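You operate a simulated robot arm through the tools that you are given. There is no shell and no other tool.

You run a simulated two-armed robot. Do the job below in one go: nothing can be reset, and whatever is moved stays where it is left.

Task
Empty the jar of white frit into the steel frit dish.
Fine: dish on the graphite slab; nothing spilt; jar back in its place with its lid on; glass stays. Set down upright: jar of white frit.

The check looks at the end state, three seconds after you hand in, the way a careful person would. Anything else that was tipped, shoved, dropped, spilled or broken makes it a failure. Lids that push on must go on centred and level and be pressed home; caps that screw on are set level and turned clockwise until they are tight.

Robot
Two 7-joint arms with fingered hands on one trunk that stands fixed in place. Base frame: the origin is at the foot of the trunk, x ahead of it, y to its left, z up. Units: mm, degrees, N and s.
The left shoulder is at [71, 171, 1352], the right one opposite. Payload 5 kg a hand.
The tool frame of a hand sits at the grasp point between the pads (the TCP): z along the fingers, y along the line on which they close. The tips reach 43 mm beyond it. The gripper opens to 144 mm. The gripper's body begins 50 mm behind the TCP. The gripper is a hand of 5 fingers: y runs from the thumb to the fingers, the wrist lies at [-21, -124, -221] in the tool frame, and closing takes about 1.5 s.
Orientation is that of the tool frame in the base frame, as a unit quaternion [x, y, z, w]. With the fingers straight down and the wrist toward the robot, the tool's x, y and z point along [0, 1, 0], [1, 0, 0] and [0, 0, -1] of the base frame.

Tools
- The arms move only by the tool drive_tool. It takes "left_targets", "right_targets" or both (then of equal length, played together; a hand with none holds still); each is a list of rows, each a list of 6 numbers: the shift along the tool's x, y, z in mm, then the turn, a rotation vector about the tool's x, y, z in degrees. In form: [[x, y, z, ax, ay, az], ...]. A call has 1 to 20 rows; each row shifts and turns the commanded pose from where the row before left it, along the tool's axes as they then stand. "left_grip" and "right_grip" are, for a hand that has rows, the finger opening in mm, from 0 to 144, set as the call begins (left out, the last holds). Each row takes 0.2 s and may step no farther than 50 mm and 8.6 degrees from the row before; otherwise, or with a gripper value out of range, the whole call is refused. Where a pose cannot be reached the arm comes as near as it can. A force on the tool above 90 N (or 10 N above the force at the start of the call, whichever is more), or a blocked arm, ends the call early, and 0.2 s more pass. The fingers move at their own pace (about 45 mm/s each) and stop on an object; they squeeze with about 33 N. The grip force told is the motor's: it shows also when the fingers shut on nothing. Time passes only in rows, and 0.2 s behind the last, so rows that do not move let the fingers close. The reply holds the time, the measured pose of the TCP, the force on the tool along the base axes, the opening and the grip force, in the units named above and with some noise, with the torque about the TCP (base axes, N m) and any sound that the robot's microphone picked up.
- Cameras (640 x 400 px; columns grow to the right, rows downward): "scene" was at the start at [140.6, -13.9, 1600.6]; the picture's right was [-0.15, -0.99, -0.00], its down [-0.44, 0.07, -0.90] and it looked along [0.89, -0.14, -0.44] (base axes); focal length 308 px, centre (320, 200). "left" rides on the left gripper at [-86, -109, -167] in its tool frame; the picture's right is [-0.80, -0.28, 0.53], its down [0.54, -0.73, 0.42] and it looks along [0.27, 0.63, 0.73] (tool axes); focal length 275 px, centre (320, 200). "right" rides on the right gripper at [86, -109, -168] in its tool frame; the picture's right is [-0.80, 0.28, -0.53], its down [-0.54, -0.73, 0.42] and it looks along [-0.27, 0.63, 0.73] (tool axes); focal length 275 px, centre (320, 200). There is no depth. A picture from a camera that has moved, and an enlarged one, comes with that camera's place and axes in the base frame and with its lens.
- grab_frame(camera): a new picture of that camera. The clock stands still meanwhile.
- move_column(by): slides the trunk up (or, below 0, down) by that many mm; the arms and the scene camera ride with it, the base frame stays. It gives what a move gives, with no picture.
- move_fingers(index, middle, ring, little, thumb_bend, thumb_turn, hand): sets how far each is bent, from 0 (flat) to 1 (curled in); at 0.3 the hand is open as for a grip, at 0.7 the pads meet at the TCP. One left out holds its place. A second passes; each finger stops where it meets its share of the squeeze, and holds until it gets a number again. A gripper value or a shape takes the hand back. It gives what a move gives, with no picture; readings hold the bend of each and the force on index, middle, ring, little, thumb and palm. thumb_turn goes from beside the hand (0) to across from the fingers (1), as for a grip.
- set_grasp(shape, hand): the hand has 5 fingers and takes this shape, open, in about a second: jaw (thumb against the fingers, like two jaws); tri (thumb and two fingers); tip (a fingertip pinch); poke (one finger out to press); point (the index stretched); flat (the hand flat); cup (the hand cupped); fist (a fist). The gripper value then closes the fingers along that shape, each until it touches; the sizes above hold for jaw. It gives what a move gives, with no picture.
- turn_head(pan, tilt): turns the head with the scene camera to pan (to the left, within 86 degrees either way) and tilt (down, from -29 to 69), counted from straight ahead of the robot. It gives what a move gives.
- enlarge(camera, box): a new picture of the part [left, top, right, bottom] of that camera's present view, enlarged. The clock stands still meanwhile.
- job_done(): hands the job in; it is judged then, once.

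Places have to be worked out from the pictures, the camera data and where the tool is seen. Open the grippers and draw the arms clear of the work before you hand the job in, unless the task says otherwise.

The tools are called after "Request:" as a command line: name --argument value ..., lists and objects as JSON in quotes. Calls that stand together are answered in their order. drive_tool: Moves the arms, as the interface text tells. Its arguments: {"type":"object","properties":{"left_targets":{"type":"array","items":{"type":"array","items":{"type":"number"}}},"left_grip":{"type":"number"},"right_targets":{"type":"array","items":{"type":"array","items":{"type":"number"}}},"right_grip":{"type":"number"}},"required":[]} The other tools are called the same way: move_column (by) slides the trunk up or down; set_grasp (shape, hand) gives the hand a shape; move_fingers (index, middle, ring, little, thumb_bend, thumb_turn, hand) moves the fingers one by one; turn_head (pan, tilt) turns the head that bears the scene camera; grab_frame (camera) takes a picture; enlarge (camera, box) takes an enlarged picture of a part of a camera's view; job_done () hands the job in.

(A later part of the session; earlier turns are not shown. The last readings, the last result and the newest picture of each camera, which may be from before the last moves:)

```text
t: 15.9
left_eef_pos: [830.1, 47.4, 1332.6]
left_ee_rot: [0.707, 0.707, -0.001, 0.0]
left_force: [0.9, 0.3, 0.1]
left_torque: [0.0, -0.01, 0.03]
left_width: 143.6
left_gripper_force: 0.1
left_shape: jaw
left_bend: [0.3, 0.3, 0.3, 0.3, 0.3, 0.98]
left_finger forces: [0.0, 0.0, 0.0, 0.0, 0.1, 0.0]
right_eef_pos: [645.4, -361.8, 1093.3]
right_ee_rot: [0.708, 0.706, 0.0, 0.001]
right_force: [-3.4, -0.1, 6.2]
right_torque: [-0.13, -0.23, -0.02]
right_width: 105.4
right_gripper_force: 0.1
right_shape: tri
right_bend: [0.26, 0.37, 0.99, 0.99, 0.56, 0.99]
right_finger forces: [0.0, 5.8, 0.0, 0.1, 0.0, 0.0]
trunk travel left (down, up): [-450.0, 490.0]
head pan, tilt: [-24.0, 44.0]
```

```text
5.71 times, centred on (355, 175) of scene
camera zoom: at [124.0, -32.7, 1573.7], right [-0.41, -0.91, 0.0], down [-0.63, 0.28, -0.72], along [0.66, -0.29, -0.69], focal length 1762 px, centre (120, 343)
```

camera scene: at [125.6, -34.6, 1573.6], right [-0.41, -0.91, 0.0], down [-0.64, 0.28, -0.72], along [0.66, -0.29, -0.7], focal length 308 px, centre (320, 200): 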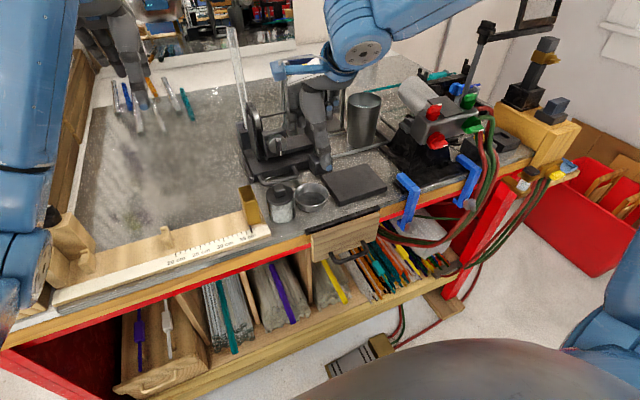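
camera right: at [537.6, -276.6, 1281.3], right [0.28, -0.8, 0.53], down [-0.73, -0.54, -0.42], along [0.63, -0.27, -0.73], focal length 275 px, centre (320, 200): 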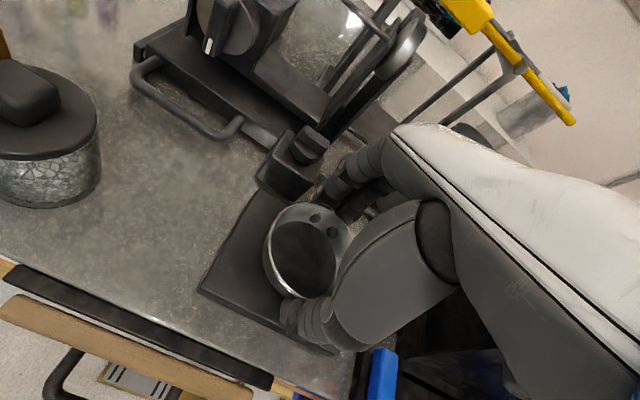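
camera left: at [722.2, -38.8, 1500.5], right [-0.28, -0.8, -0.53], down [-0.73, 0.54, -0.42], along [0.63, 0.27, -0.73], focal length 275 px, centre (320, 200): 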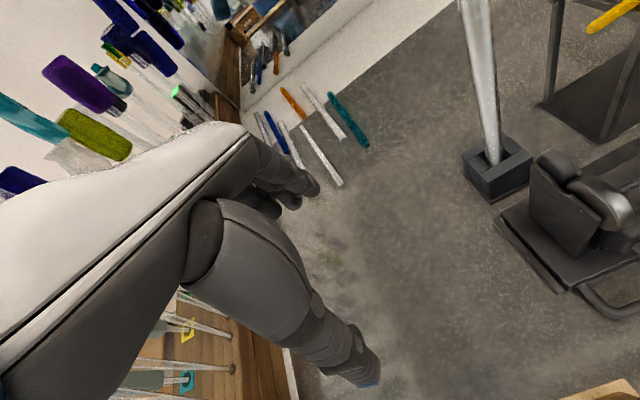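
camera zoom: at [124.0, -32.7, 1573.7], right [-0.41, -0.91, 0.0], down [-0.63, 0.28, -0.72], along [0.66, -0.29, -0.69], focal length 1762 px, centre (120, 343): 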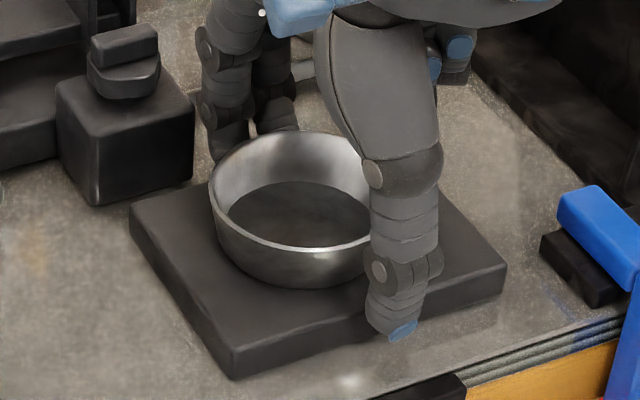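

The dish is released on the slab; the middle fingertip lightly touches the slab. I'll raise straight up clear of the dish.

Request:
drive_tool --right_targets '[[0, 0, -3, 0, 0, 0], [0, 0, -10, 0, 0, 0], [0, 0, -20, 0, 0, 0], [0, 0, -40, 0, 0, 0], [0, 0, -45, 0, 0, 0], [0, 0, -45, 0, 0, 0], [0, 0, -40, 0, 0, 0]]'

Request:
grab_frame --camera "scene"

Request:
enlarge --camera "scene" --box '[250, 140, 410, 240]'

```text
t: 17.5
left_eef_pos: [830.2, 46.5, 1333.3]
left_ee_rot: [0.707, 0.707, 0.001, 0.0]
left_force: [-0.3, -0.3, 0.5]
left_torque: [-0.04, -0.04, 0.02]
left_width: 143.6
left_gripper_force: 0.0
left_shape: jaw
left_bend: [0.3, 0.3, 0.3, 0.3, 0.3, 0.98]
left_finger forces: [0.0, 0.0, 0.1, 0.0, 0.0, 0.0]
right_eef_pos: [645.1, -361.5, 1296.5]
right_ee_rot: [0.708, 0.707, 0.0, 0.0]
right_force: [-1.2, 0.9, 0.3]
right_torque: [-0.01, -0.03, -0.02]
right_width: 107.9
right_gripper_force: 0.1
right_shape: tri
right_bend: [0.26, 0.36, 0.99, 0.99, 0.56, 0.99]
right_finger forces: [0.0, 0.1, 0.0, 0.0, 0.1, 0.0]
trunk travel left (down, up): [-450.0, 490.0]
head pan, tilt: [-24.0, 44.0]
```

```text
taken
camera scene: at [123.8, -32.3, 1573.7], right [-0.41, -0.91, 0.0], down [-0.63, 0.28, -0.72], along [0.66, -0.29, -0.69], focal length 308 px, centre (320, 200)
```

scene: 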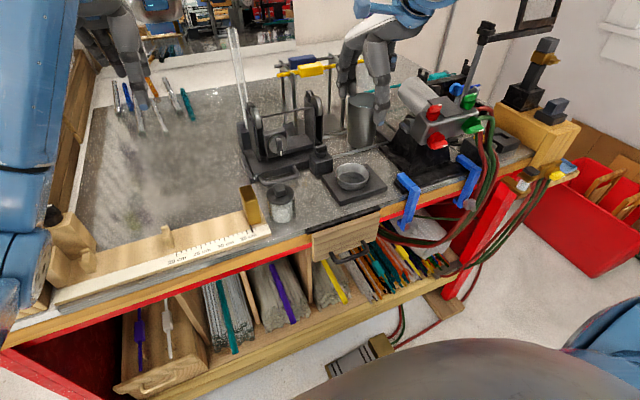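

```text
4.00 times, centred on (330, 190) of scene
camera zoom: at [123.8, -32.3, 1573.7], right [-0.41, -0.91, 0.0], down [-0.63, 0.28, -0.72], along [0.66, -0.29, -0.69], focal length 1233 px, centre (280, 240)
```

zoom: 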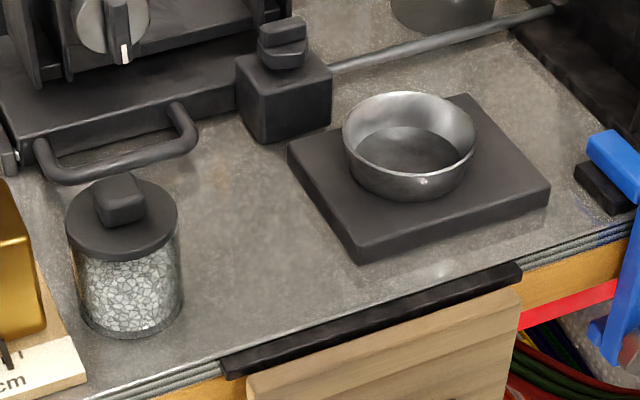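

The dish sits level near the slab's middle (centre about (653, -359)). Now I'll rehearse the pouring wrist motion with the empty right hand high in the air: yaw left 45°, then roll over (thumb side down).

Request:
drive_tool --right_targets '[[0, 0, -20, 0, 0, -7.5], [0, 0, 0, 0, 0, -7.5], [0, 0, 0, 0, 0, -7.5], [0, 0, 0, 0, 0, -7.5], [0, 0, 0, 0, 0, -7.5], [0, 0, 0, 0, 0, -7.5], [0, 0, 0, 0, 0, 0]]'

Request:
drive_tool --right_targets '[[0, 0, 0, 0, -8, 0], [0, 0, 0, 0, -8, 0], [0, 0, 0, 0, -8, 0], [0, 0, 0, 0, -8, 0], [0, 0, 0, 0, -8, 0], [0, 0, 0, 0, -8, 0], [0, 0, 0, 0, 0, 0]]'

Request:
grab_frame --camera "scene"

```text
t: 19.1
left_eef_pos: [831.1, 45.3, 1333.0]
left_ee_rot: [0.708, 0.706, 0.0, 0.001]
left_force: [0.0, 0.4, 0.0]
left_torque: [0.0, -0.04, 0.0]
left_width: 143.8
left_gripper_force: 0.0
left_shape: jaw
left_bend: [0.3, 0.3, 0.3, 0.3, 0.3, 0.98]
left_finger forces: [0.1, 0.0, 0.0, 0.0, 0.0, 0.1]
right_eef_pos: [645.5, -363.6, 1316.7]
right_ee_rot: [0.383, 0.924, 0.0, 0.0]
right_force: [0.1, -0.9, 0.6]
right_torque: [-0.03, 0.01, 0.03]
right_width: 107.5
right_gripper_force: 0.0
right_shape: tri
right_bend: [0.26, 0.36, 0.99, 0.99, 0.56, 0.99]
right_finger forces: [0.0, 0.0, 0.1, 0.1, 0.0, 0.0]
trunk travel left (down, up): [-450.0, 490.0]
head pan, tilt: [-24.0, 44.0]
```

```text
t: 20.7
left_eef_pos: [831.3, 47.1, 1332.6]
left_ee_rot: [0.707, 0.707, -0.001, -0.001]
left_force: [0.3, -0.1, 1.1]
left_torque: [0.02, 0.01, 0.0]
left_width: 143.5
left_gripper_force: 0.1
left_shape: jaw
left_bend: [0.3, 0.3, 0.3, 0.3, 0.3, 0.98]
left_finger forces: [0.0, 0.1, 0.0, 0.1, 0.1, 0.1]
right_eef_pos: [647.2, -362.6, 1316.5]
right_ee_rot: [0.35, 0.844, -0.156, 0.375]
right_force: [-0.9, 0.4, 0.2]
right_torque: [0.01, -0.01, -0.04]
right_width: 107.6
right_gripper_force: 0.1
right_shape: tri
right_bend: [0.26, 0.36, 0.99, 0.99, 0.56, 0.99]
right_finger forces: [0.1, 0.1, 0.1, 0.1, 0.0, 0.1]
trunk travel left (down, up): [-450.0, 490.0]
head pan, tilt: [-24.0, 44.0]
```

```text
taken
camera scene: at [124.9, -33.2, 1573.6], right [-0.41, -0.91, 0.0], down [-0.63, 0.28, -0.72], along [0.66, -0.29, -0.69], focal length 308 px, centre (320, 200)
```

scene: 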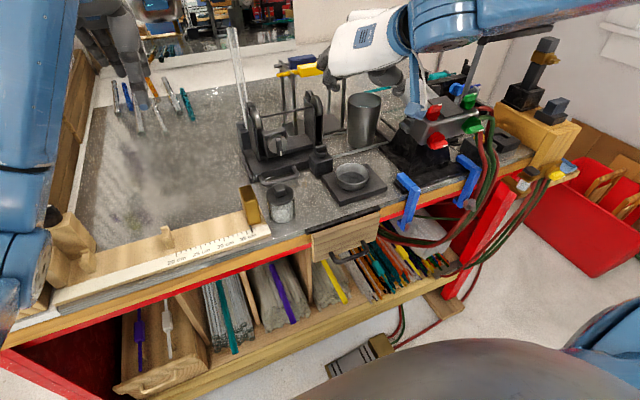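

The arm followed the roll exactly (48° so far). I'll keep rolling to see how far it can go.

Request:
drive_tool --right_targets '[[0, 0, 0, 0, -8, 0], [0, 0, 0, 0, -8, 0], [0, 0, 0, 0, -8, 0], [0, 0, 0, 0, -8, 0], [0, 0, 0, 0, 0, 0]]'

Request:
grab_frame --camera "scene"

```text
t: 21.9
left_eef_pos: [831.1, 46.4, 1332.6]
left_ee_rot: [0.707, 0.707, 0.0, 0.0]
left_force: [-0.7, -0.2, 1.4]
left_torque: [0.04, 0.0, 0.0]
left_width: 143.7
left_gripper_force: 0.1
left_shape: jaw
left_bend: [0.3, 0.3, 0.3, 0.3, 0.3, 0.98]
left_finger forces: [0.0, 0.0, 0.0, 0.0, 0.0, 0.0]
right_eef_pos: [652.8, -363.7, 1315.6]
right_ee_rot: [0.294, 0.707, -0.247, 0.593]
right_force: [-0.5, -0.5, 0.5]
right_torque: [0.05, 0.0, 0.02]
right_width: 107.7
right_gripper_force: 0.1
right_shape: tri
right_bend: [0.26, 0.36, 0.99, 0.99, 0.56, 0.99]
right_finger forces: [0.0, 0.0, 0.0, 0.0, 0.1, 0.0]
right hand out of reach, approached as far as the arm can: row 4
trunk travel left (down, up): [-450.0, 490.0]
head pan, tilt: [-24.0, 44.0]
```

```text
taken
camera scene: at [124.5, -33.2, 1573.7], right [-0.41, -0.91, 0.0], down [-0.63, 0.28, -0.72], along [0.66, -0.29, -0.69], focal length 308 px, centre (320, 200)
```

scene: 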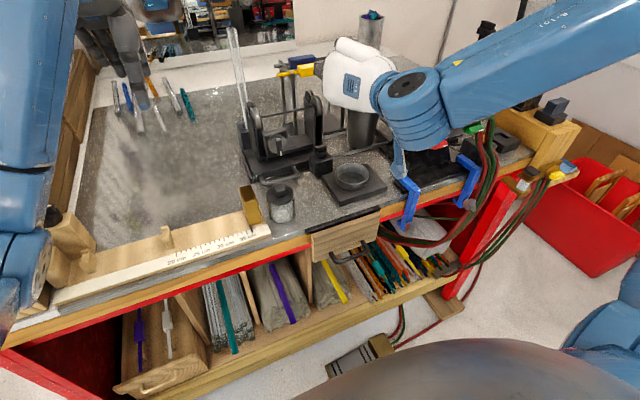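

It reached about 80° of roll (a tilt near 130° for the jar) before the reach limit. I'll test whether a little more yaw to the left frees more range.

Request:
drive_tool --right_targets '[[0, 0, 0, -7.9, 0, -1.4], [0, 0, 0, -7.9, 0, -1.4], [0, 0, 0, 0, -8, 0], [0, 0, 0, 0, -8, 0], [0, 0, 0, 0, 0, 0]]'

Request:
grab_frame --camera "scene"

```text
t: 23.1
left_eef_pos: [830.2, 45.8, 1333.9]
left_ee_rot: [0.708, 0.706, 0.0, 0.0]
left_force: [-0.3, 0.7, 0.4]
left_torque: [0.01, -0.06, -0.03]
left_width: 143.5
left_gripper_force: 0.1
left_shape: jaw
left_bend: [0.3, 0.3, 0.3, 0.3, 0.3, 0.98]
left_finger forces: [0.0, 0.0, 0.0, 0.0, 0.0, 0.0]
right_eef_pos: [652.4, -365.0, 1317.5]
right_ee_rot: [0.168, 0.647, -0.187, 0.72]
right_force: [0.1, 0.2, 0.7]
right_torque: [-0.01, 0.05, 0.03]
right_width: 107.8
right_gripper_force: 0.0
right_shape: tri
right_bend: [0.26, 0.36, 0.99, 0.99, 0.56, 0.99]
right_finger forces: [0.0, 0.0, 0.0, 0.1, 0.1, 0.0]
trunk travel left (down, up): [-450.0, 490.0]
head pan, tilt: [-24.0, 44.0]
```

```text
taken
camera scene: at [123.5, -33.7, 1573.8], right [-0.41, -0.91, 0.0], down [-0.63, 0.28, -0.72], along [0.66, -0.29, -0.69], focal length 308 px, centre (320, 200)
```

scene: 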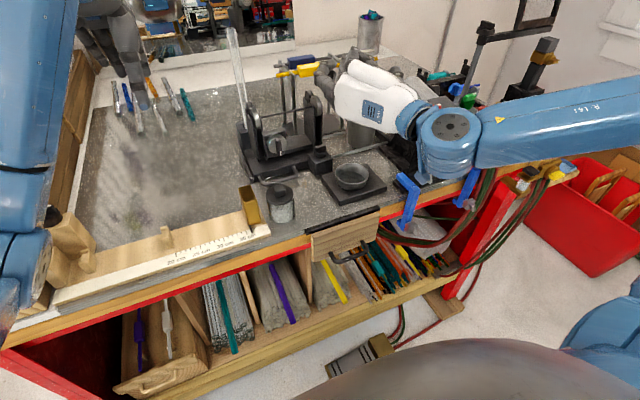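

With yaw 61° the arm reaches a full 96° roll, giving up to about 146° of jar tilt, and the forearm stays in front of the bench. I'll reverse this motion back to the fingers-down pose.

Request:
drive_tool --right_targets '[[0, 0, 0, 0, 8, 0], [0, 0, 0, 0, 8, 0], [0, 0, 0, 7.9, 0, 1.4], [0, 0, 0, 7.9, 0, 1.4], [0, 0, 0, 0, 8, 0], [0, 0, 0, 0, 8, 0], [0, 0, 0, 0, 8, 0], [0, 0, 0, 0, 8, 0], [0, 0, 0, 0, 8, 0], [0, 0, 0, 0, 8, 0], [0, 0, 0, 0, 8, 0], [0, 0, 0, 0, 8, 0], [0, 0, 0, 0, 8, 0], [0, 0, 0, 0, 8, 0], [0, 0, 0, 0, 0, 0]]'

Request:
drive_tool --right_targets '[[0, 0, 0, 0, 0, 7.5], [0, 0, 0, 0, 0, 7.5], [0, 0, 0, 0, 0, 7.5], [0, 0, 0, 0, 0, 7.5], [0, 0, 0, 0, 0, 7.5], [0, 0, 0, 0, 0, 7.5], [0, 0, 0, 0, 0, 0]]'

```text
t: 26.3
left_eef_pos: [831.4, 46.3, 1332.2]
left_ee_rot: [0.707, 0.707, 0.0, 0.0]
left_force: [-0.7, -0.3, 0.7]
left_torque: [-0.01, -0.03, 0.02]
left_width: 143.7
left_gripper_force: 0.0
left_shape: jaw
left_bend: [0.3, 0.3, 0.3, 0.3, 0.3, 0.98]
left_finger forces: [0.0, 0.0, 0.1, 0.0, 0.0, 0.0]
right_eef_pos: [653.7, -364.1, 1316.2]
right_ee_rot: [0.383, 0.924, 0.001, -0.001]
right_force: [-0.5, 0.8, -0.2]
right_torque: [-0.04, 0.0, 0.04]
right_width: 107.7
right_gripper_force: 0.1
right_shape: tri
right_bend: [0.26, 0.36, 0.99, 0.99, 0.56, 0.99]
right_finger forces: [0.0, 0.0, 0.0, 0.0, 0.1, 0.0]
trunk travel left (down, up): [-450.0, 490.0]
head pan, tilt: [-24.0, 44.0]
```

```text
t: 27.9
left_eef_pos: [831.1, 46.3, 1332.4]
left_ee_rot: [0.707, 0.707, 0.0, -0.002]
left_force: [0.2, -0.5, -0.3]
left_torque: [0.0, -0.01, -0.02]
left_width: 143.7
left_gripper_force: 0.1
left_shape: jaw
left_bend: [0.3, 0.3, 0.3, 0.3, 0.3, 0.98]
left_finger forces: [0.1, 0.1, 0.0, 0.0, 0.0, 0.1]
right_eef_pos: [654.0, -364.5, 1316.8]
right_ee_rot: [0.708, 0.706, 0.0, 0.0]
right_force: [-0.2, -0.5, 0.1]
right_torque: [0.04, -0.01, 0.02]
right_width: 107.8
right_gripper_force: 0.1
right_shape: tri
right_bend: [0.26, 0.36, 0.99, 0.99, 0.56, 0.99]
right_finger forces: [0.0, 0.1, 0.0, 0.0, 0.0, 0.0]
trunk travel left (down, up): [-450.0, 490.0]
head pan, tilt: [-24.0, 44.0]
```

The right hand is back fingers-down at (654, -364, 1317). I'll roll it 50° so the fingers point left and down, then bring it to a standoff to the right of and above the jar.

Request:
drive_tool --right_targets '[[0, 0, 0, 0, 8.3, 0], [0, 0, 0, 0, 8.3, 0], [0, 0, 0, 0, 8.3, 0], [0, 0, 0, 0, 8.3, 0], [0, 0, 0, 0, 8.4, 0], [0, 0, 0, 0, 8.4, 0], [0, 0, 0, 0, 0, 0]]'

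Request:
drive_tool --right_targets '[[-12.7, -5.1, 38.7, 0, 0, 0], [-12.7, -5.1, 38.7, 0, 0, 0], [-12.7, -5.1, 38.7, 0, 0, 0], [-12.7, -5.1, 38.7, 0, 0, 0], [-12.7, -5.1, 38.7, 0, 0, 0], [0, 0, 0, 0, 0, 0]]'

Request:
grab_frame --camera "scene"

Request:
grab_frame --camera "right"

```text
t: 29.5
left_eef_pos: [830.6, 47.6, 1332.3]
left_ee_rot: [0.707, 0.707, 0.0, 0.0]
left_force: [0.3, -0.6, -0.3]
left_torque: [-0.04, 0.01, 0.0]
left_width: 143.5
left_gripper_force: 0.1
left_shape: jaw
left_bend: [0.3, 0.3, 0.3, 0.3, 0.3, 0.98]
left_finger forces: [0.0, 0.0, 0.0, 0.0, 0.0, 0.0]
right_eef_pos: [652.6, -362.7, 1318.0]
right_ee_rot: [0.641, 0.641, 0.299, -0.298]
right_force: [1.1, 1.2, 0.0]
right_torque: [-0.05, 0.01, -0.03]
right_width: 107.9
right_gripper_force: 0.0
right_shape: tri
right_bend: [0.26, 0.36, 0.99, 0.99, 0.56, 0.99]
right_finger forces: [0.0, 0.0, 0.0, 0.1, 0.0, 0.0]
trunk travel left (down, up): [-450.0, 490.0]
head pan, tilt: [-24.0, 44.0]
```

```text
t: 30.9
left_eef_pos: [830.3, 46.4, 1333.6]
left_ee_rot: [0.708, 0.707, 0.001, 0.0]
left_force: [-0.6, -0.7, 0.3]
left_torque: [0.0, -0.02, 0.0]
left_width: 143.7
left_gripper_force: 0.0
left_shape: jaw
left_bend: [0.3, 0.3, 0.3, 0.3, 0.3, 0.98]
left_finger forces: [0.1, 0.0, 0.0, 0.1, 0.0, 0.0]
right_eef_pos: [627.0, -256.1, 1143.4]
right_ee_rot: [0.641, 0.641, 0.3, -0.299]
right_force: [0.2, -0.6, -0.4]
right_torque: [0.03, -0.01, -0.01]
right_width: 108.1
right_gripper_force: 0.1
right_shape: tri
right_bend: [0.26, 0.36, 0.99, 0.99, 0.56, 0.99]
right_finger forces: [0.0, 0.1, 0.1, 0.0, 0.0, 0.0]
trunk travel left (down, up): [-450.0, 490.0]
head pan, tilt: [-24.0, 44.0]
```

```text
taken
camera scene: at [124.2, -33.5, 1573.7], right [-0.41, -0.91, 0.0], down [-0.63, 0.28, -0.72], along [0.66, -0.29, -0.69], focal length 308 px, centre (320, 200)
```

scene: 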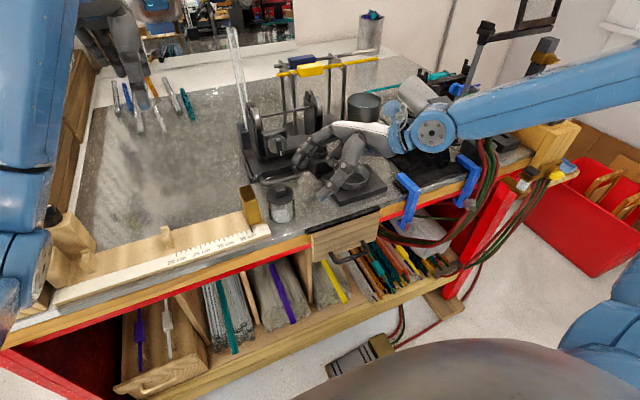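

```text
taken
camera right: at [518.0, -329.3, 1317.4], right [0.28, -0.92, -0.27], down [-0.73, -0.02, -0.69], along [0.63, 0.39, -0.68], focal length 275 px, centre (320, 200)
```

right: 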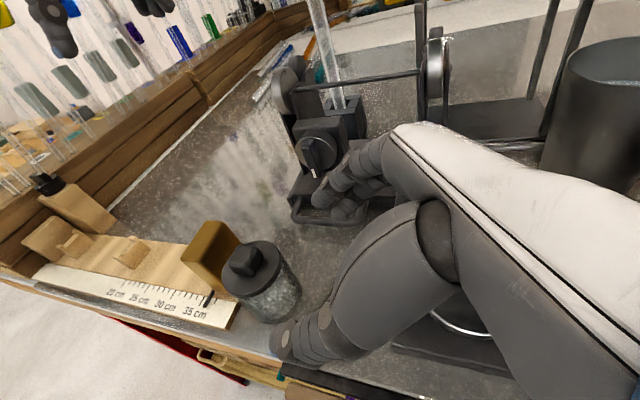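

The hand is at its standoff with the fingers aimed at the jar. I'll zoom to check the alignment of thumb and fingers with the jar before advancing.

Request:
enlarge --camera "scene" --box '[240, 110, 420, 235]'

Request:
enlarge --camera "right" --box '[200, 100, 460, 390]'

```text
3.20 times, centred on (330, 172) of scene
camera zoom: at [124.2, -33.5, 1573.7], right [-0.41, -0.91, 0.0], down [-0.63, 0.28, -0.72], along [0.66, -0.29, -0.69], focal length 987 px, centre (288, 288)
```

zoom: 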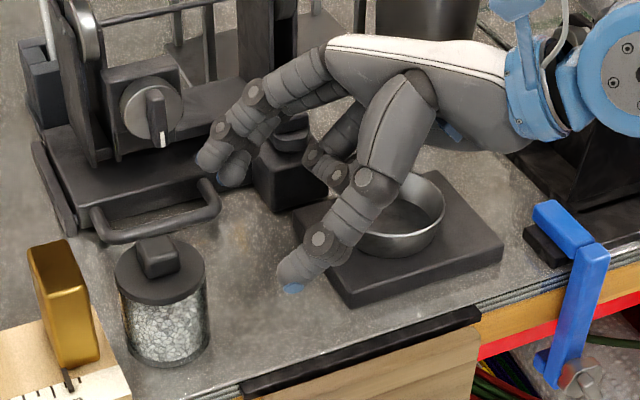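

```text
1.38 times, centred on (330, 245) of right
camera zoom: at [518.0, -329.3, 1317.4], right [0.28, -0.92, -0.27], down [-0.73, -0.02, -0.69], along [0.63, 0.39, -0.68], focal length 380 px, centre (306, 138)
```

zoom: 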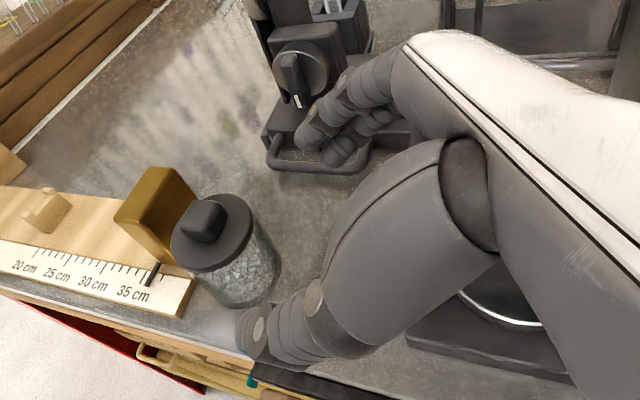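

Alignment looks right. I'll advance 60 mm along the finger direction with the opening narrowed to 96 mm, then check again.

Request:
drive_tool --right_targets '[[0, 1.5, 20, 0, 0, 0], [0, 0, 20, 0, 0, 0], [0, 0, 20, 0, 0, 0], [0, 0, 0, 0, 0, 0]]' --right_grip 96

Request:
enlarge --camera "scene" --box '[240, 130, 370, 230]'

Request:
enlarge --camera "right" --box '[150, 100, 460, 390]'

Request:
grab_frame --camera "left"

```text
t: 31.9
left_eef_pos: [831.0, 46.5, 1331.9]
left_ee_rot: [0.707, 0.708, 0.0, 0.0]
left_force: [0.1, 0.1, 0.2]
left_torque: [0.02, -0.03, -0.01]
left_width: 143.5
left_gripper_force: 0.0
left_shape: jaw
left_bend: [0.3, 0.3, 0.3, 0.3, 0.3, 0.98]
left_finger forces: [0.0, 0.0, 0.0, 0.0, 0.0, 0.0]
right_eef_pos: [630.0, -209.7, 1106.3]
right_ee_rot: [0.641, 0.64, 0.299, -0.299]
right_force: [-0.1, -0.2, 0.6]
right_torque: [0.02, 0.02, -0.01]
right_width: 96.6
right_gripper_force: 0.1
right_shape: tri
right_bend: [0.73, 0.38, 0.99, 0.99, 0.62, 0.99]
right_finger forces: [0.1, 0.0, 0.0, 0.0, 0.1, 0.0]
trunk travel left (down, up): [-450.0, 490.0]
head pan, tilt: [-24.0, 44.0]
```

```text
4.00 times, centred on (305, 180) of scene
camera zoom: at [124.9, -32.9, 1573.6], right [-0.41, -0.91, 0.0], down [-0.63, 0.28, -0.72], along [0.66, -0.29, -0.69], focal length 1233 px, centre (380, 280)
```

zoom: 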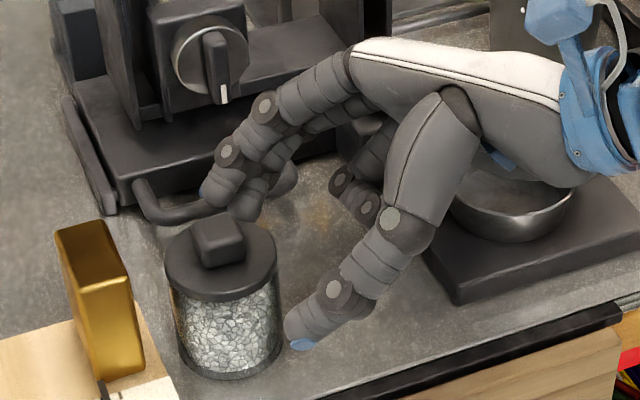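

```text
1.38 times, centred on (305, 245) of right
camera zoom: at [520.9, -283.0, 1279.7], right [0.28, -0.92, -0.27], down [-0.73, -0.02, -0.69], along [0.63, 0.39, -0.68], focal length 380 px, centre (341, 138)
```

zoom: 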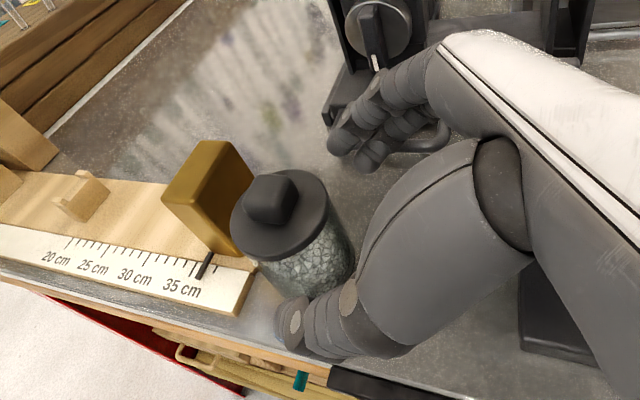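

```text
taken
camera left: at [722.2, -38.7, 1500.5], right [-0.28, -0.8, -0.53], down [-0.73, 0.54, -0.42], along [0.63, 0.27, -0.73], focal length 275 px, centre (320, 200)
```

left: 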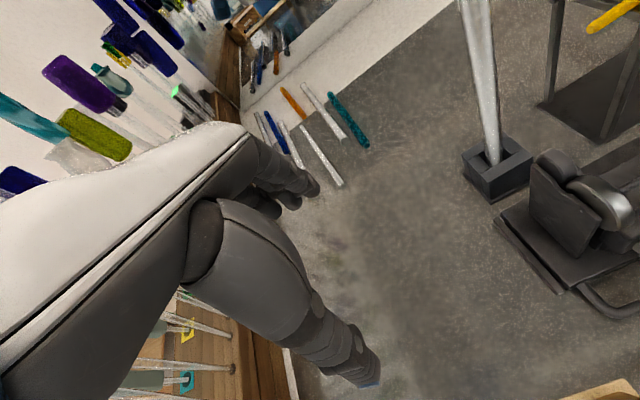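

Both fingers pass behind the jar and the thumb passes in front. I'll advance the remaining 39 mm in small steps, ready to stop on any contact force.

Request:
drive_tool --right_targets '[[0, -1, 10, 0, 0, 0], [0, 0, 10, 0, 0, 0], [-1, 0, 10, 0, 0, 0], [0, 0, 9, 0, 0, 0], [0, 0, 0, 0, 0, 0]]'

Request:
enlarge --camera "scene" --box '[240, 150, 350, 230]'

Request:
enlarge --camera "right" --box '[150, 100, 460, 390]'

```text
t: 33.1
left_eef_pos: [830.9, 47.0, 1333.8]
left_ee_rot: [0.707, 0.707, 0.0, 0.0]
left_force: [0.0, -0.4, -0.1]
left_torque: [0.02, -0.04, 0.02]
left_width: 143.4
left_gripper_force: 0.1
left_shape: jaw
left_bend: [0.3, 0.3, 0.3, 0.3, 0.3, 0.98]
left_finger forces: [0.1, 0.0, 0.0, 0.0, 0.1, 0.0]
right_eef_pos: [627.8, -180.4, 1080.6]
right_ee_rot: [0.641, 0.64, 0.299, -0.299]
right_force: [0.4, -0.3, -0.2]
right_torque: [-0.01, -0.01, -0.01]
right_width: 96.5
right_gripper_force: 0.0
right_shape: tri
right_bend: [0.73, 0.38, 0.99, 0.99, 0.62, 0.99]
right_finger forces: [0.0, 0.1, 0.0, 0.0, 0.1, 0.1]
trunk travel left (down, up): [-450.0, 490.0]
head pan, tilt: [-24.0, 44.0]
```

```text
5.00 times, centred on (295, 190) of scene
camera zoom: at [124.7, -33.2, 1573.7], right [-0.41, -0.91, 0.0], down [-0.63, 0.28, -0.72], along [0.66, -0.29, -0.69], focal length 1542 px, centre (445, 250)
```

zoom: 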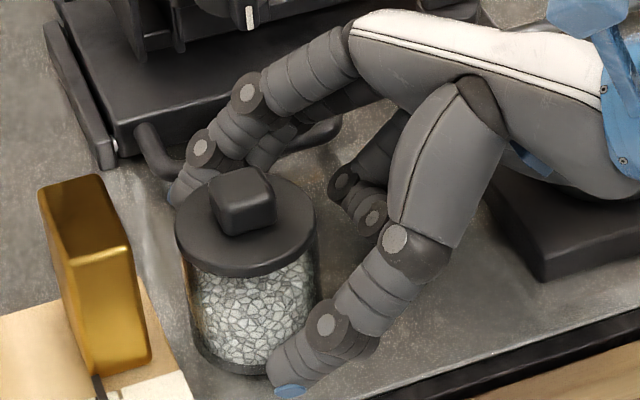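

```text
1.38 times, centred on (305, 245) of right
camera zoom: at [519.8, -253.8, 1254.2], right [0.28, -0.92, -0.27], down [-0.73, -0.02, -0.69], along [0.63, 0.39, -0.68], focal length 380 px, centre (341, 138)
```

zoom: 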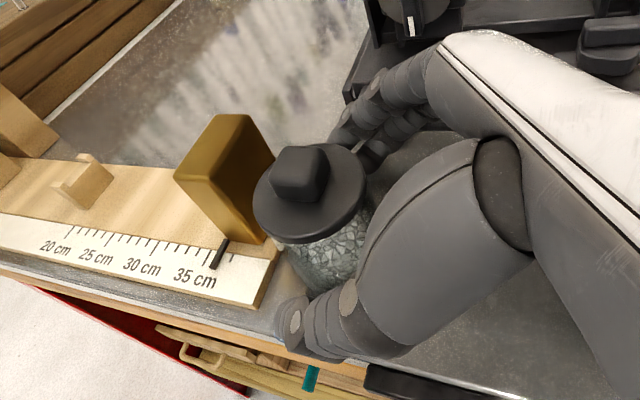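

The fingers straddle the jar body below the lid, with clearance to the brass block. I'll close onto the glass, first to 70 mm, to check symmetry.

Request:
drive_tool --right_targets '[[0, 0, 0, 0, 0, 0], [0, 0, 0, 0, 0, 0], [0, 0, 0, 0, 0, 0], [0, 0, 0, 0, 0, 0]]' --right_grip 70

Request:
enlarge --camera "scene" --box '[240, 150, 350, 230]'

Request:
enlarge --camera "right" --box '[250, 160, 370, 390]'

```text
t: 34.1
left_eef_pos: [830.7, 47.2, 1331.4]
left_ee_rot: [0.707, 0.707, 0.0, -0.001]
left_force: [0.6, -0.3, 0.6]
left_torque: [0.02, -0.01, -0.01]
left_width: 143.7
left_gripper_force: 0.0
left_shape: jaw
left_bend: [0.3, 0.3, 0.3, 0.3, 0.3, 0.98]
left_finger forces: [0.0, 0.0, 0.0, 0.1, 0.1, 0.0]
right_eef_pos: [629.2, -180.8, 1080.7]
right_ee_rot: [0.641, 0.64, 0.299, -0.299]
right_force: [-0.1, -0.1, -0.4]
right_torque: [0.0, 0.02, -0.01]
right_width: 70.7
right_gripper_force: 0.1
right_shape: tri
right_bend: [0.74, 0.45, 0.99, 0.99, 0.71, 1.0]
right_finger forces: [0.0, 0.0, 0.1, 0.1, 0.3, 0.0]
trunk travel left (down, up): [-450.0, 490.0]
head pan, tilt: [-24.0, 44.0]
```

```text
5.00 times, centred on (295, 190) of scene
camera zoom: at [125.0, -32.9, 1573.6], right [-0.41, -0.91, 0.0], down [-0.63, 0.28, -0.72], along [0.66, -0.29, -0.69], focal length 1542 px, centre (445, 250)
```

zoom: 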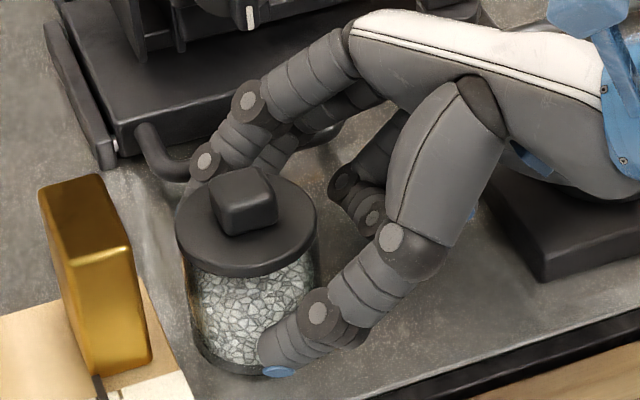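

```text
1.74 times, centred on (310, 275) of right
camera zoom: at [520.0, -253.7, 1254.2], right [0.28, -0.92, -0.27], down [-0.73, -0.02, -0.69], along [0.63, 0.39, -0.68], focal length 479 px, centre (337, 70)
```

zoom: 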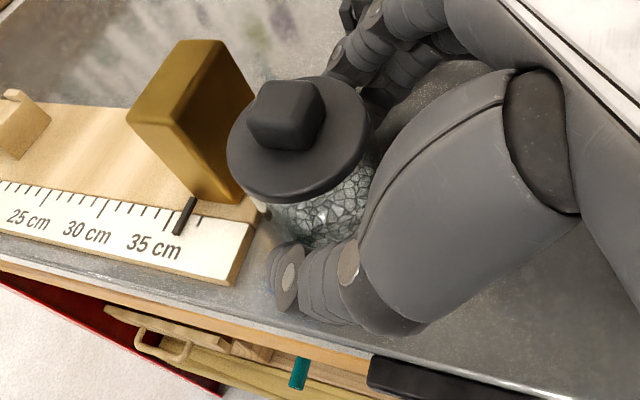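

The thumb is just about to touch and the hand sits centred on the jar. I'll close fully.

Request:
drive_tool --right_targets '[[0, 0, 0, 0, 0, 0], [0, 0, 0, 0, 0, 0], [0, 0, 0, 0, 0, 0], [0, 0, 0, 0, 0, 0], [0, 0, 0, 0, 0, 0], [0, 0, 0, 0, 0, 0]]' --right_grip 40

Request:
enlarge --camera "scene" --box '[240, 150, 350, 230]'

Request:
enlarge --camera "right" --box '[250, 160, 370, 390]'

```text
t: 35.5
left_eef_pos: [831.7, 47.6, 1332.2]
left_ee_rot: [0.707, 0.707, 0.0, -0.001]
left_force: [0.2, -0.1, -0.4]
left_torque: [0.01, -0.01, 0.0]
left_width: 143.7
left_gripper_force: 0.1
left_shape: jaw
left_bend: [0.3, 0.3, 0.3, 0.3, 0.3, 0.98]
left_finger forces: [0.0, 0.0, 0.0, 0.0, 0.1, 0.0]
right_eef_pos: [628.5, -181.0, 1080.6]
right_ee_rot: [0.641, 0.641, 0.298, -0.298]
right_force: [0.2, -0.9, -0.5]
right_torque: [-0.05, 0.03, 0.0]
right_width: 54.9
right_gripper_force: 33.2
right_shape: tri
right_bend: [0.74, 0.5, 1.0, 1.0, 0.73, 1.0]
right_finger forces: [14.8, 14.1, 0.0, 0.0, 28.5, 0.0]
trunk travel left (down, up): [-450.0, 490.0]
head pan, tilt: [-24.0, 44.0]
```

```text
5.00 times, centred on (295, 190) of scene
camera zoom: at [125.0, -32.9, 1573.6], right [-0.41, -0.91, 0.0], down [-0.63, 0.28, -0.72], along [0.66, -0.29, -0.69], focal length 1542 px, centre (445, 250)
```

zoom: 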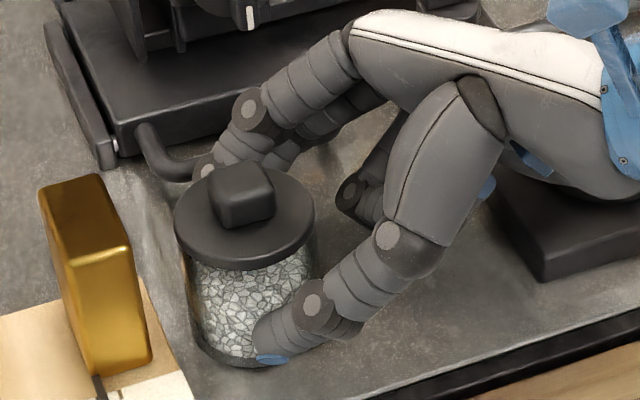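

```text
1.74 times, centred on (310, 275) of right
camera zoom: at [520.0, -253.7, 1254.2], right [0.28, -0.92, -0.27], down [-0.73, -0.02, -0.69], along [0.63, 0.39, -0.68], focal length 479 px, centre (337, 70)
```

zoom: 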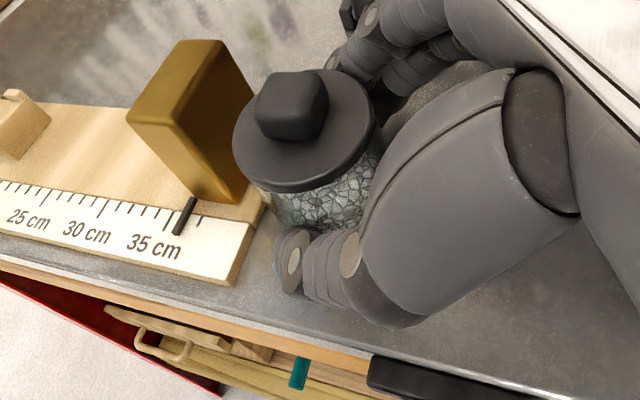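

The jar is gripped (28 N), and it slid about 4 mm away from me, which I'll correct when putting it back. Now I'll bring the left hand in tri shape to above the lid knob at a safe height.

Request:
set_grasp --shape "tri" --hand "left"

Request:
drive_tool --left_targets '[[-33.3, -33.2, 0, 0, 0, 0], [-33.3, -33.2, 0, 0, 0, 0], [-33.3, -33.2, 0, 0, 0, 0], [-33.3, -33.2, 0, 0, 0, 0], [-33.3, -33.2, 0, 0, 0, 0], [-33.3, -33.2, 0, 0, 0, 0], [0, 0, 40, 0, 0, 0], [0, 0, 40, 0, 0, 0], [0, 0, 0, 0, 0, 0]]' --left_grip 70

Request:
grab_frame --camera "scene"

Request:
grab_frame --camera "left"

```text
t: 36.4
left_eef_pos: [832.0, 46.6, 1332.2]
left_ee_rot: [0.707, 0.707, 0.0, -0.001]
left_force: [-0.3, -0.4, -0.3]
left_torque: [0.02, -0.01, 0.01]
left_width: 143.6
left_gripper_force: 0.1
left_shape: tri
left_bend: [0.3, 0.3, 0.99, 0.99, 0.3, 0.98]
left_finger forces: [0.0, 0.0, 0.0, 0.0, 0.1, 0.1]
right_eef_pos: [629.1, -180.8, 1080.0]
right_ee_rot: [0.641, 0.64, 0.299, -0.298]
right_force: [-0.5, 0.5, -0.4]
right_torque: [-0.07, 0.02, -0.01]
right_width: 54.9
right_gripper_force: 32.5
right_shape: tri
right_bend: [0.74, 0.5, 1.0, 1.0, 0.73, 1.0]
right_finger forces: [14.9, 14.1, 0.0, 0.0, 28.4, 0.1]
trunk travel left (down, up): [-450.0, 490.0]
head pan, tilt: [-24.0, 44.0]
```

```text
t: 38.4
left_eef_pos: [632.1, -154.4, 1252.1]
left_ee_rot: [0.708, 0.706, 0.0, 0.0]
left_force: [-0.4, -0.2, 0.2]
left_torque: [0.03, -0.03, -0.02]
left_width: 70.4
left_gripper_force: 0.1
left_shape: tri
left_bend: [0.74, 0.45, 0.99, 0.99, 0.71, 1.0]
left_finger forces: [0.0, 0.0, 0.0, 0.1, 0.1, 0.0]
right_eef_pos: [628.4, -182.3, 1080.3]
right_ee_rot: [0.642, 0.639, 0.3, -0.299]
right_force: [-0.2, -0.2, -0.1]
right_torque: [-0.06, 0.03, 0.0]
right_width: 55.2
right_gripper_force: 32.9
right_shape: tri
right_bend: [0.74, 0.5, 1.0, 1.0, 0.73, 1.0]
right_finger forces: [15.2, 15.0, 0.1, 0.0, 28.2, 0.0]
trunk travel left (down, up): [-450.0, 490.0]
head pan, tilt: [-24.0, 44.0]
```

```text
taken
camera scene: at [124.1, -33.7, 1573.7], right [-0.41, -0.91, 0.0], down [-0.63, 0.28, -0.72], along [0.66, -0.29, -0.69], focal length 308 px, centre (320, 200)
```

scene: 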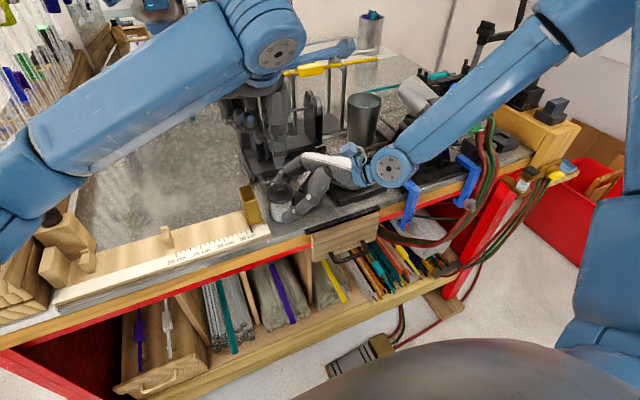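

```text
taken
camera left: at [522.3, -239.9, 1420.2], right [-0.28, -0.8, -0.53], down [-0.73, 0.54, -0.42], along [0.63, 0.27, -0.73], focal length 275 px, centre (320, 200)
```

left: 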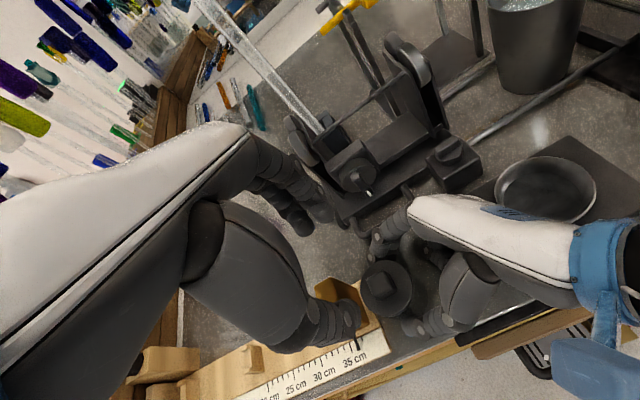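

The left camera shows the lid well; I put the knob centre near (633, -160). I'll zoom in to check where the right index finger lies relative to the space behind the knob.

Request:
enlarge --camera "left" --box '[330, 200, 490, 350]'

Request:
enlarge --camera "scene" --box '[220, 90, 380, 230]'

Request:
enlarge --camera "right" --box '[200, 100, 460, 390]'

```text
2.67 times, centred on (410, 275) of left
camera zoom: at [522.3, -239.9, 1420.2], right [-0.28, -0.8, -0.53], down [-0.73, 0.54, -0.42], along [0.63, 0.27, -0.73], focal length 734 px, centre (80, 0)
```

zoom: 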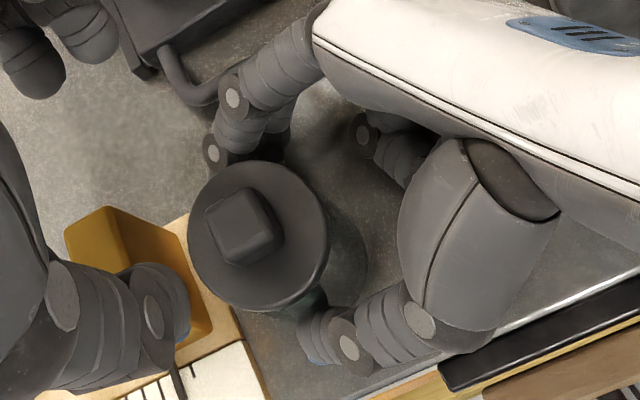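

```text
2.86 times, centred on (300, 160) of scene
camera zoom: at [124.1, -33.7, 1573.7], right [-0.41, -0.91, 0.0], down [-0.63, 0.28, -0.72], along [0.66, -0.29, -0.69], focal length 881 px, centre (377, 314)
```

zoom: 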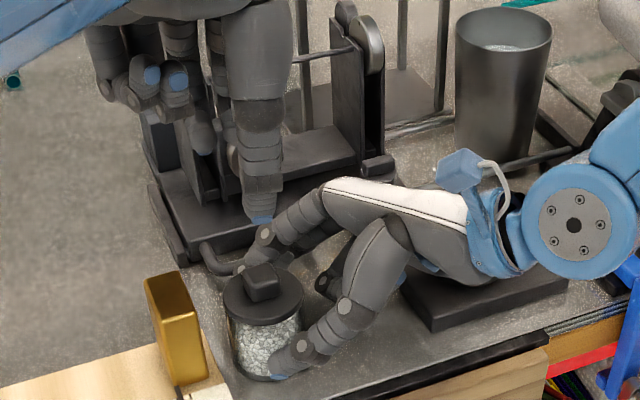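

```text
1.38 times, centred on (330, 245) of right
camera zoom: at [519.3, -254.4, 1254.3], right [0.28, -0.92, -0.27], down [-0.73, -0.02, -0.69], along [0.63, 0.39, -0.68], focal length 380 px, centre (306, 138)
```

zoom: 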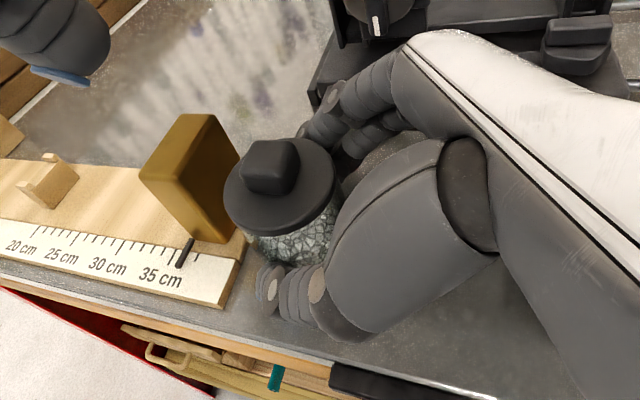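

The right index joint sits at about (675, -155) with its top near z 1100, so my left fingers must stay within ±23 mm of the knob and above about z 1105. I'll narrow the left opening to 46 mm and lower to z 1160 for a check.

Request:
drive_tool --left_targets '[[-1, 1, 0, 0, 0, 0], [0, 0, 0, 0, 0, 0], [0, 0, 0, 0, 0, 0], [0, 0, 30, 0, 0, 0], [0, 0, 30, 0, 0, 0], [0, 0, 20, 0, 0, 0], [0, 0, 12, 0, 0, 0], [0, 0, 0, 0, 0, 0]]' --left_grip 46

Request:
enlarge --camera "scene" --box '[230, 130, 350, 225]'

Request:
enlarge --camera "left" --box '[240, 140, 480, 350]'

Request:
enlarge --camera "right" --box '[200, 50, 460, 300]'

```text
t: 40.2
left_eef_pos: [633.0, -152.8, 1161.2]
left_ee_rot: [0.707, 0.707, 0.0, 0.001]
left_force: [0.6, 0.8, 0.4]
left_torque: [-0.02, 0.0, 0.02]
left_width: 46.1
left_gripper_force: 0.1
left_shape: tri
left_bend: [0.74, 0.53, 0.99, 0.99, 0.74, 1.0]
left_finger forces: [0.0, 0.0, 0.0, 0.0, 0.0, 0.0]
right_eef_pos: [629.8, -181.4, 1081.0]
right_ee_rot: [0.641, 0.641, 0.299, -0.299]
right_force: [0.3, 0.2, -0.1]
right_torque: [-0.07, 0.04, -0.01]
right_width: 55.1
right_gripper_force: 33.0
right_shape: tri
right_bend: [0.74, 0.5, 1.0, 1.0, 0.73, 1.0]
right_finger forces: [15.3, 14.9, 0.0, 0.0, 28.4, 0.0]
trunk travel left (down, up): [-450.0, 490.0]
head pan, tilt: [-24.0, 44.0]
```

```text
4.21 times, centred on (290, 178) of scene
camera zoom: at [124.9, -33.0, 1573.6], right [-0.41, -0.91, 0.0], down [-0.63, 0.28, -0.72], along [0.66, -0.29, -0.69], focal length 1298 px, centre (446, 295)
```

zoom: 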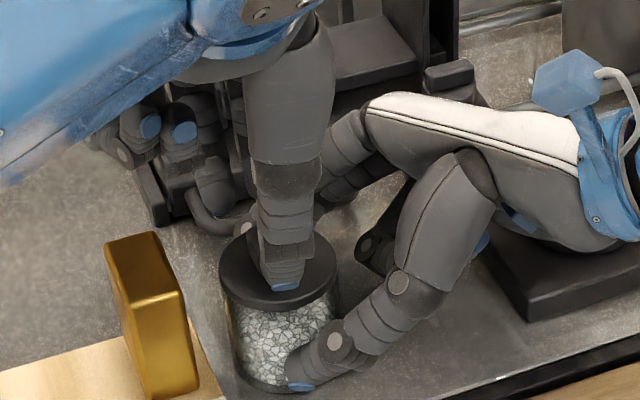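

```text
1.90 times, centred on (360, 245) of left
camera zoom: at [523.5, -239.1, 1328.3], right [-0.28, -0.8, -0.53], down [-0.73, 0.54, -0.42], along [0.63, 0.27, -0.73], focal length 524 px, centre (244, 114)
```

zoom: 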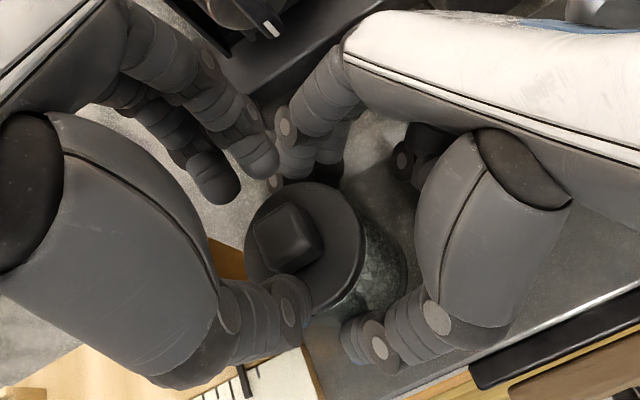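

```text
1.60 times, centred on (330, 175) of right
camera zoom: at [519.9, -253.8, 1254.2], right [0.28, -0.92, -0.27], down [-0.73, -0.02, -0.69], along [0.63, 0.39, -0.68], focal length 440 px, centre (304, 240)
```

zoom: 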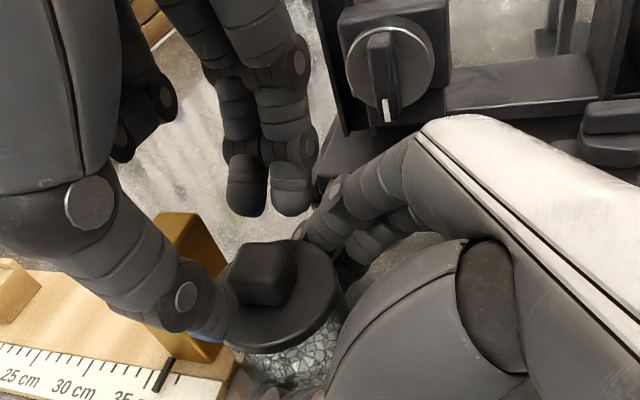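

My left fingertips are at z about 1117, with index at y -162, middle at -137 and thumb at -151. They need to shift about 8 mm to the right to centre on the knob, then go 11 mm lower. I'll do that and check.

Request:
drive_tool --left_targets '[[-4, 0, 0, 0, 0, 0], [-4, 0, 0, 0, 0, 0], [0, 0, 6, 0, 0, 0], [0, 0, 5, 0, 0, 0], [0, 0, 0, 0, 0, 0]]'

Request:
enlarge --camera "left" --box '[240, 140, 480, 350]'

Request:
enlarge --camera "right" --box '[240, 100, 400, 300]'

Request:
enlarge --camera "scene" --box '[250, 150, 330, 220]'

```text
t: 41.4
left_eef_pos: [632.3, -162.3, 1150.6]
left_ee_rot: [0.707, 0.707, 0.0, 0.0]
left_force: [0.3, -0.4, 0.7]
left_torque: [0.02, -0.01, 0.0]
left_width: 46.3
left_gripper_force: 0.0
left_shape: tri
left_bend: [0.74, 0.53, 0.99, 0.99, 0.74, 1.0]
left_finger forces: [0.1, 0.1, 0.0, 0.1, 0.0, 0.0]
right_eef_pos: [629.1, -182.5, 1080.7]
right_ee_rot: [0.642, 0.641, 0.299, -0.298]
right_force: [0.2, -0.1, 0.0]
right_torque: [-0.06, 0.06, -0.01]
right_width: 55.3
right_gripper_force: 33.0
right_shape: tri
right_bend: [0.74, 0.5, 1.0, 1.0, 0.73, 1.0]
right_finger forces: [15.0, 15.0, 0.1, 0.0, 28.3, 0.0]
trunk travel left (down, up): [-450.0, 490.0]
head pan, tilt: [-24.0, 44.0]
```

```text
1.90 times, centred on (360, 245) of left
camera zoom: at [523.7, -247.6, 1317.9], right [-0.28, -0.8, -0.53], down [-0.73, 0.54, -0.42], along [0.63, 0.27, -0.73], focal length 524 px, centre (244, 114)
```

zoom: 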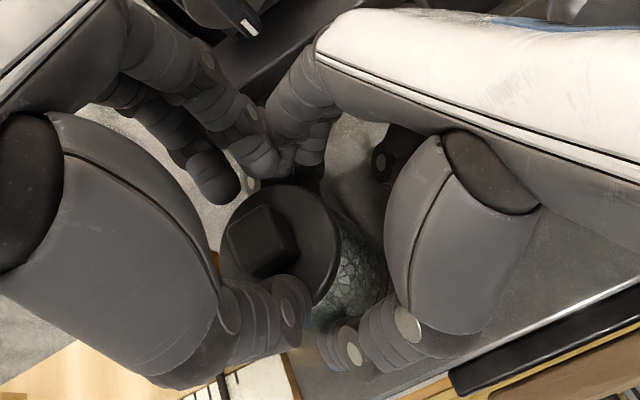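

```text
2.00 times, centred on (320, 200) of right
camera zoom: at [520.0, -253.7, 1254.2], right [0.28, -0.92, -0.27], down [-0.73, -0.02, -0.69], along [0.63, 0.39, -0.68], focal length 551 px, centre (320, 200)
```

zoom: 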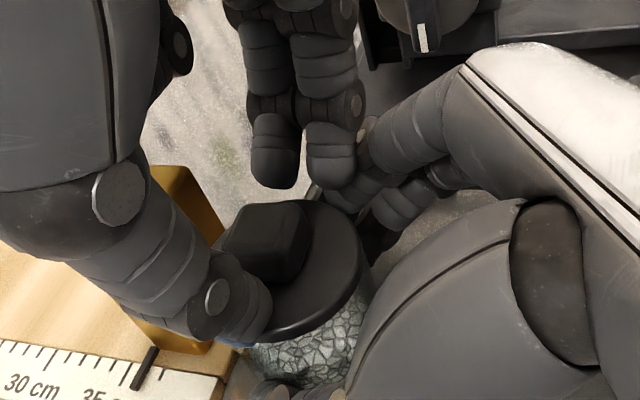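

```text
5.71 times, centred on (290, 185) of scene
camera zoom: at [124.9, -32.9, 1573.6], right [-0.41, -0.91, 0.0], down [-0.63, 0.28, -0.72], along [0.66, -0.29, -0.69], focal length 1762 px, centre (491, 286)
```

zoom: 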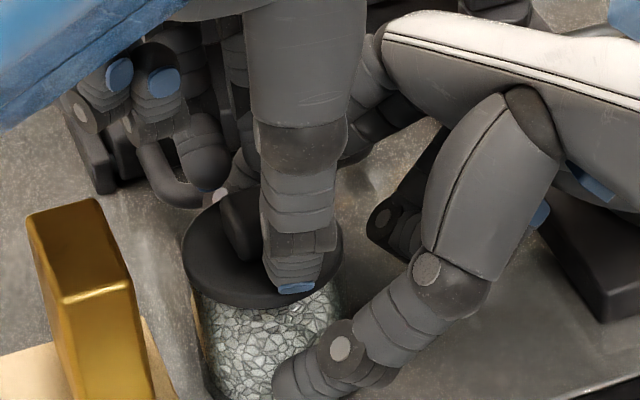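

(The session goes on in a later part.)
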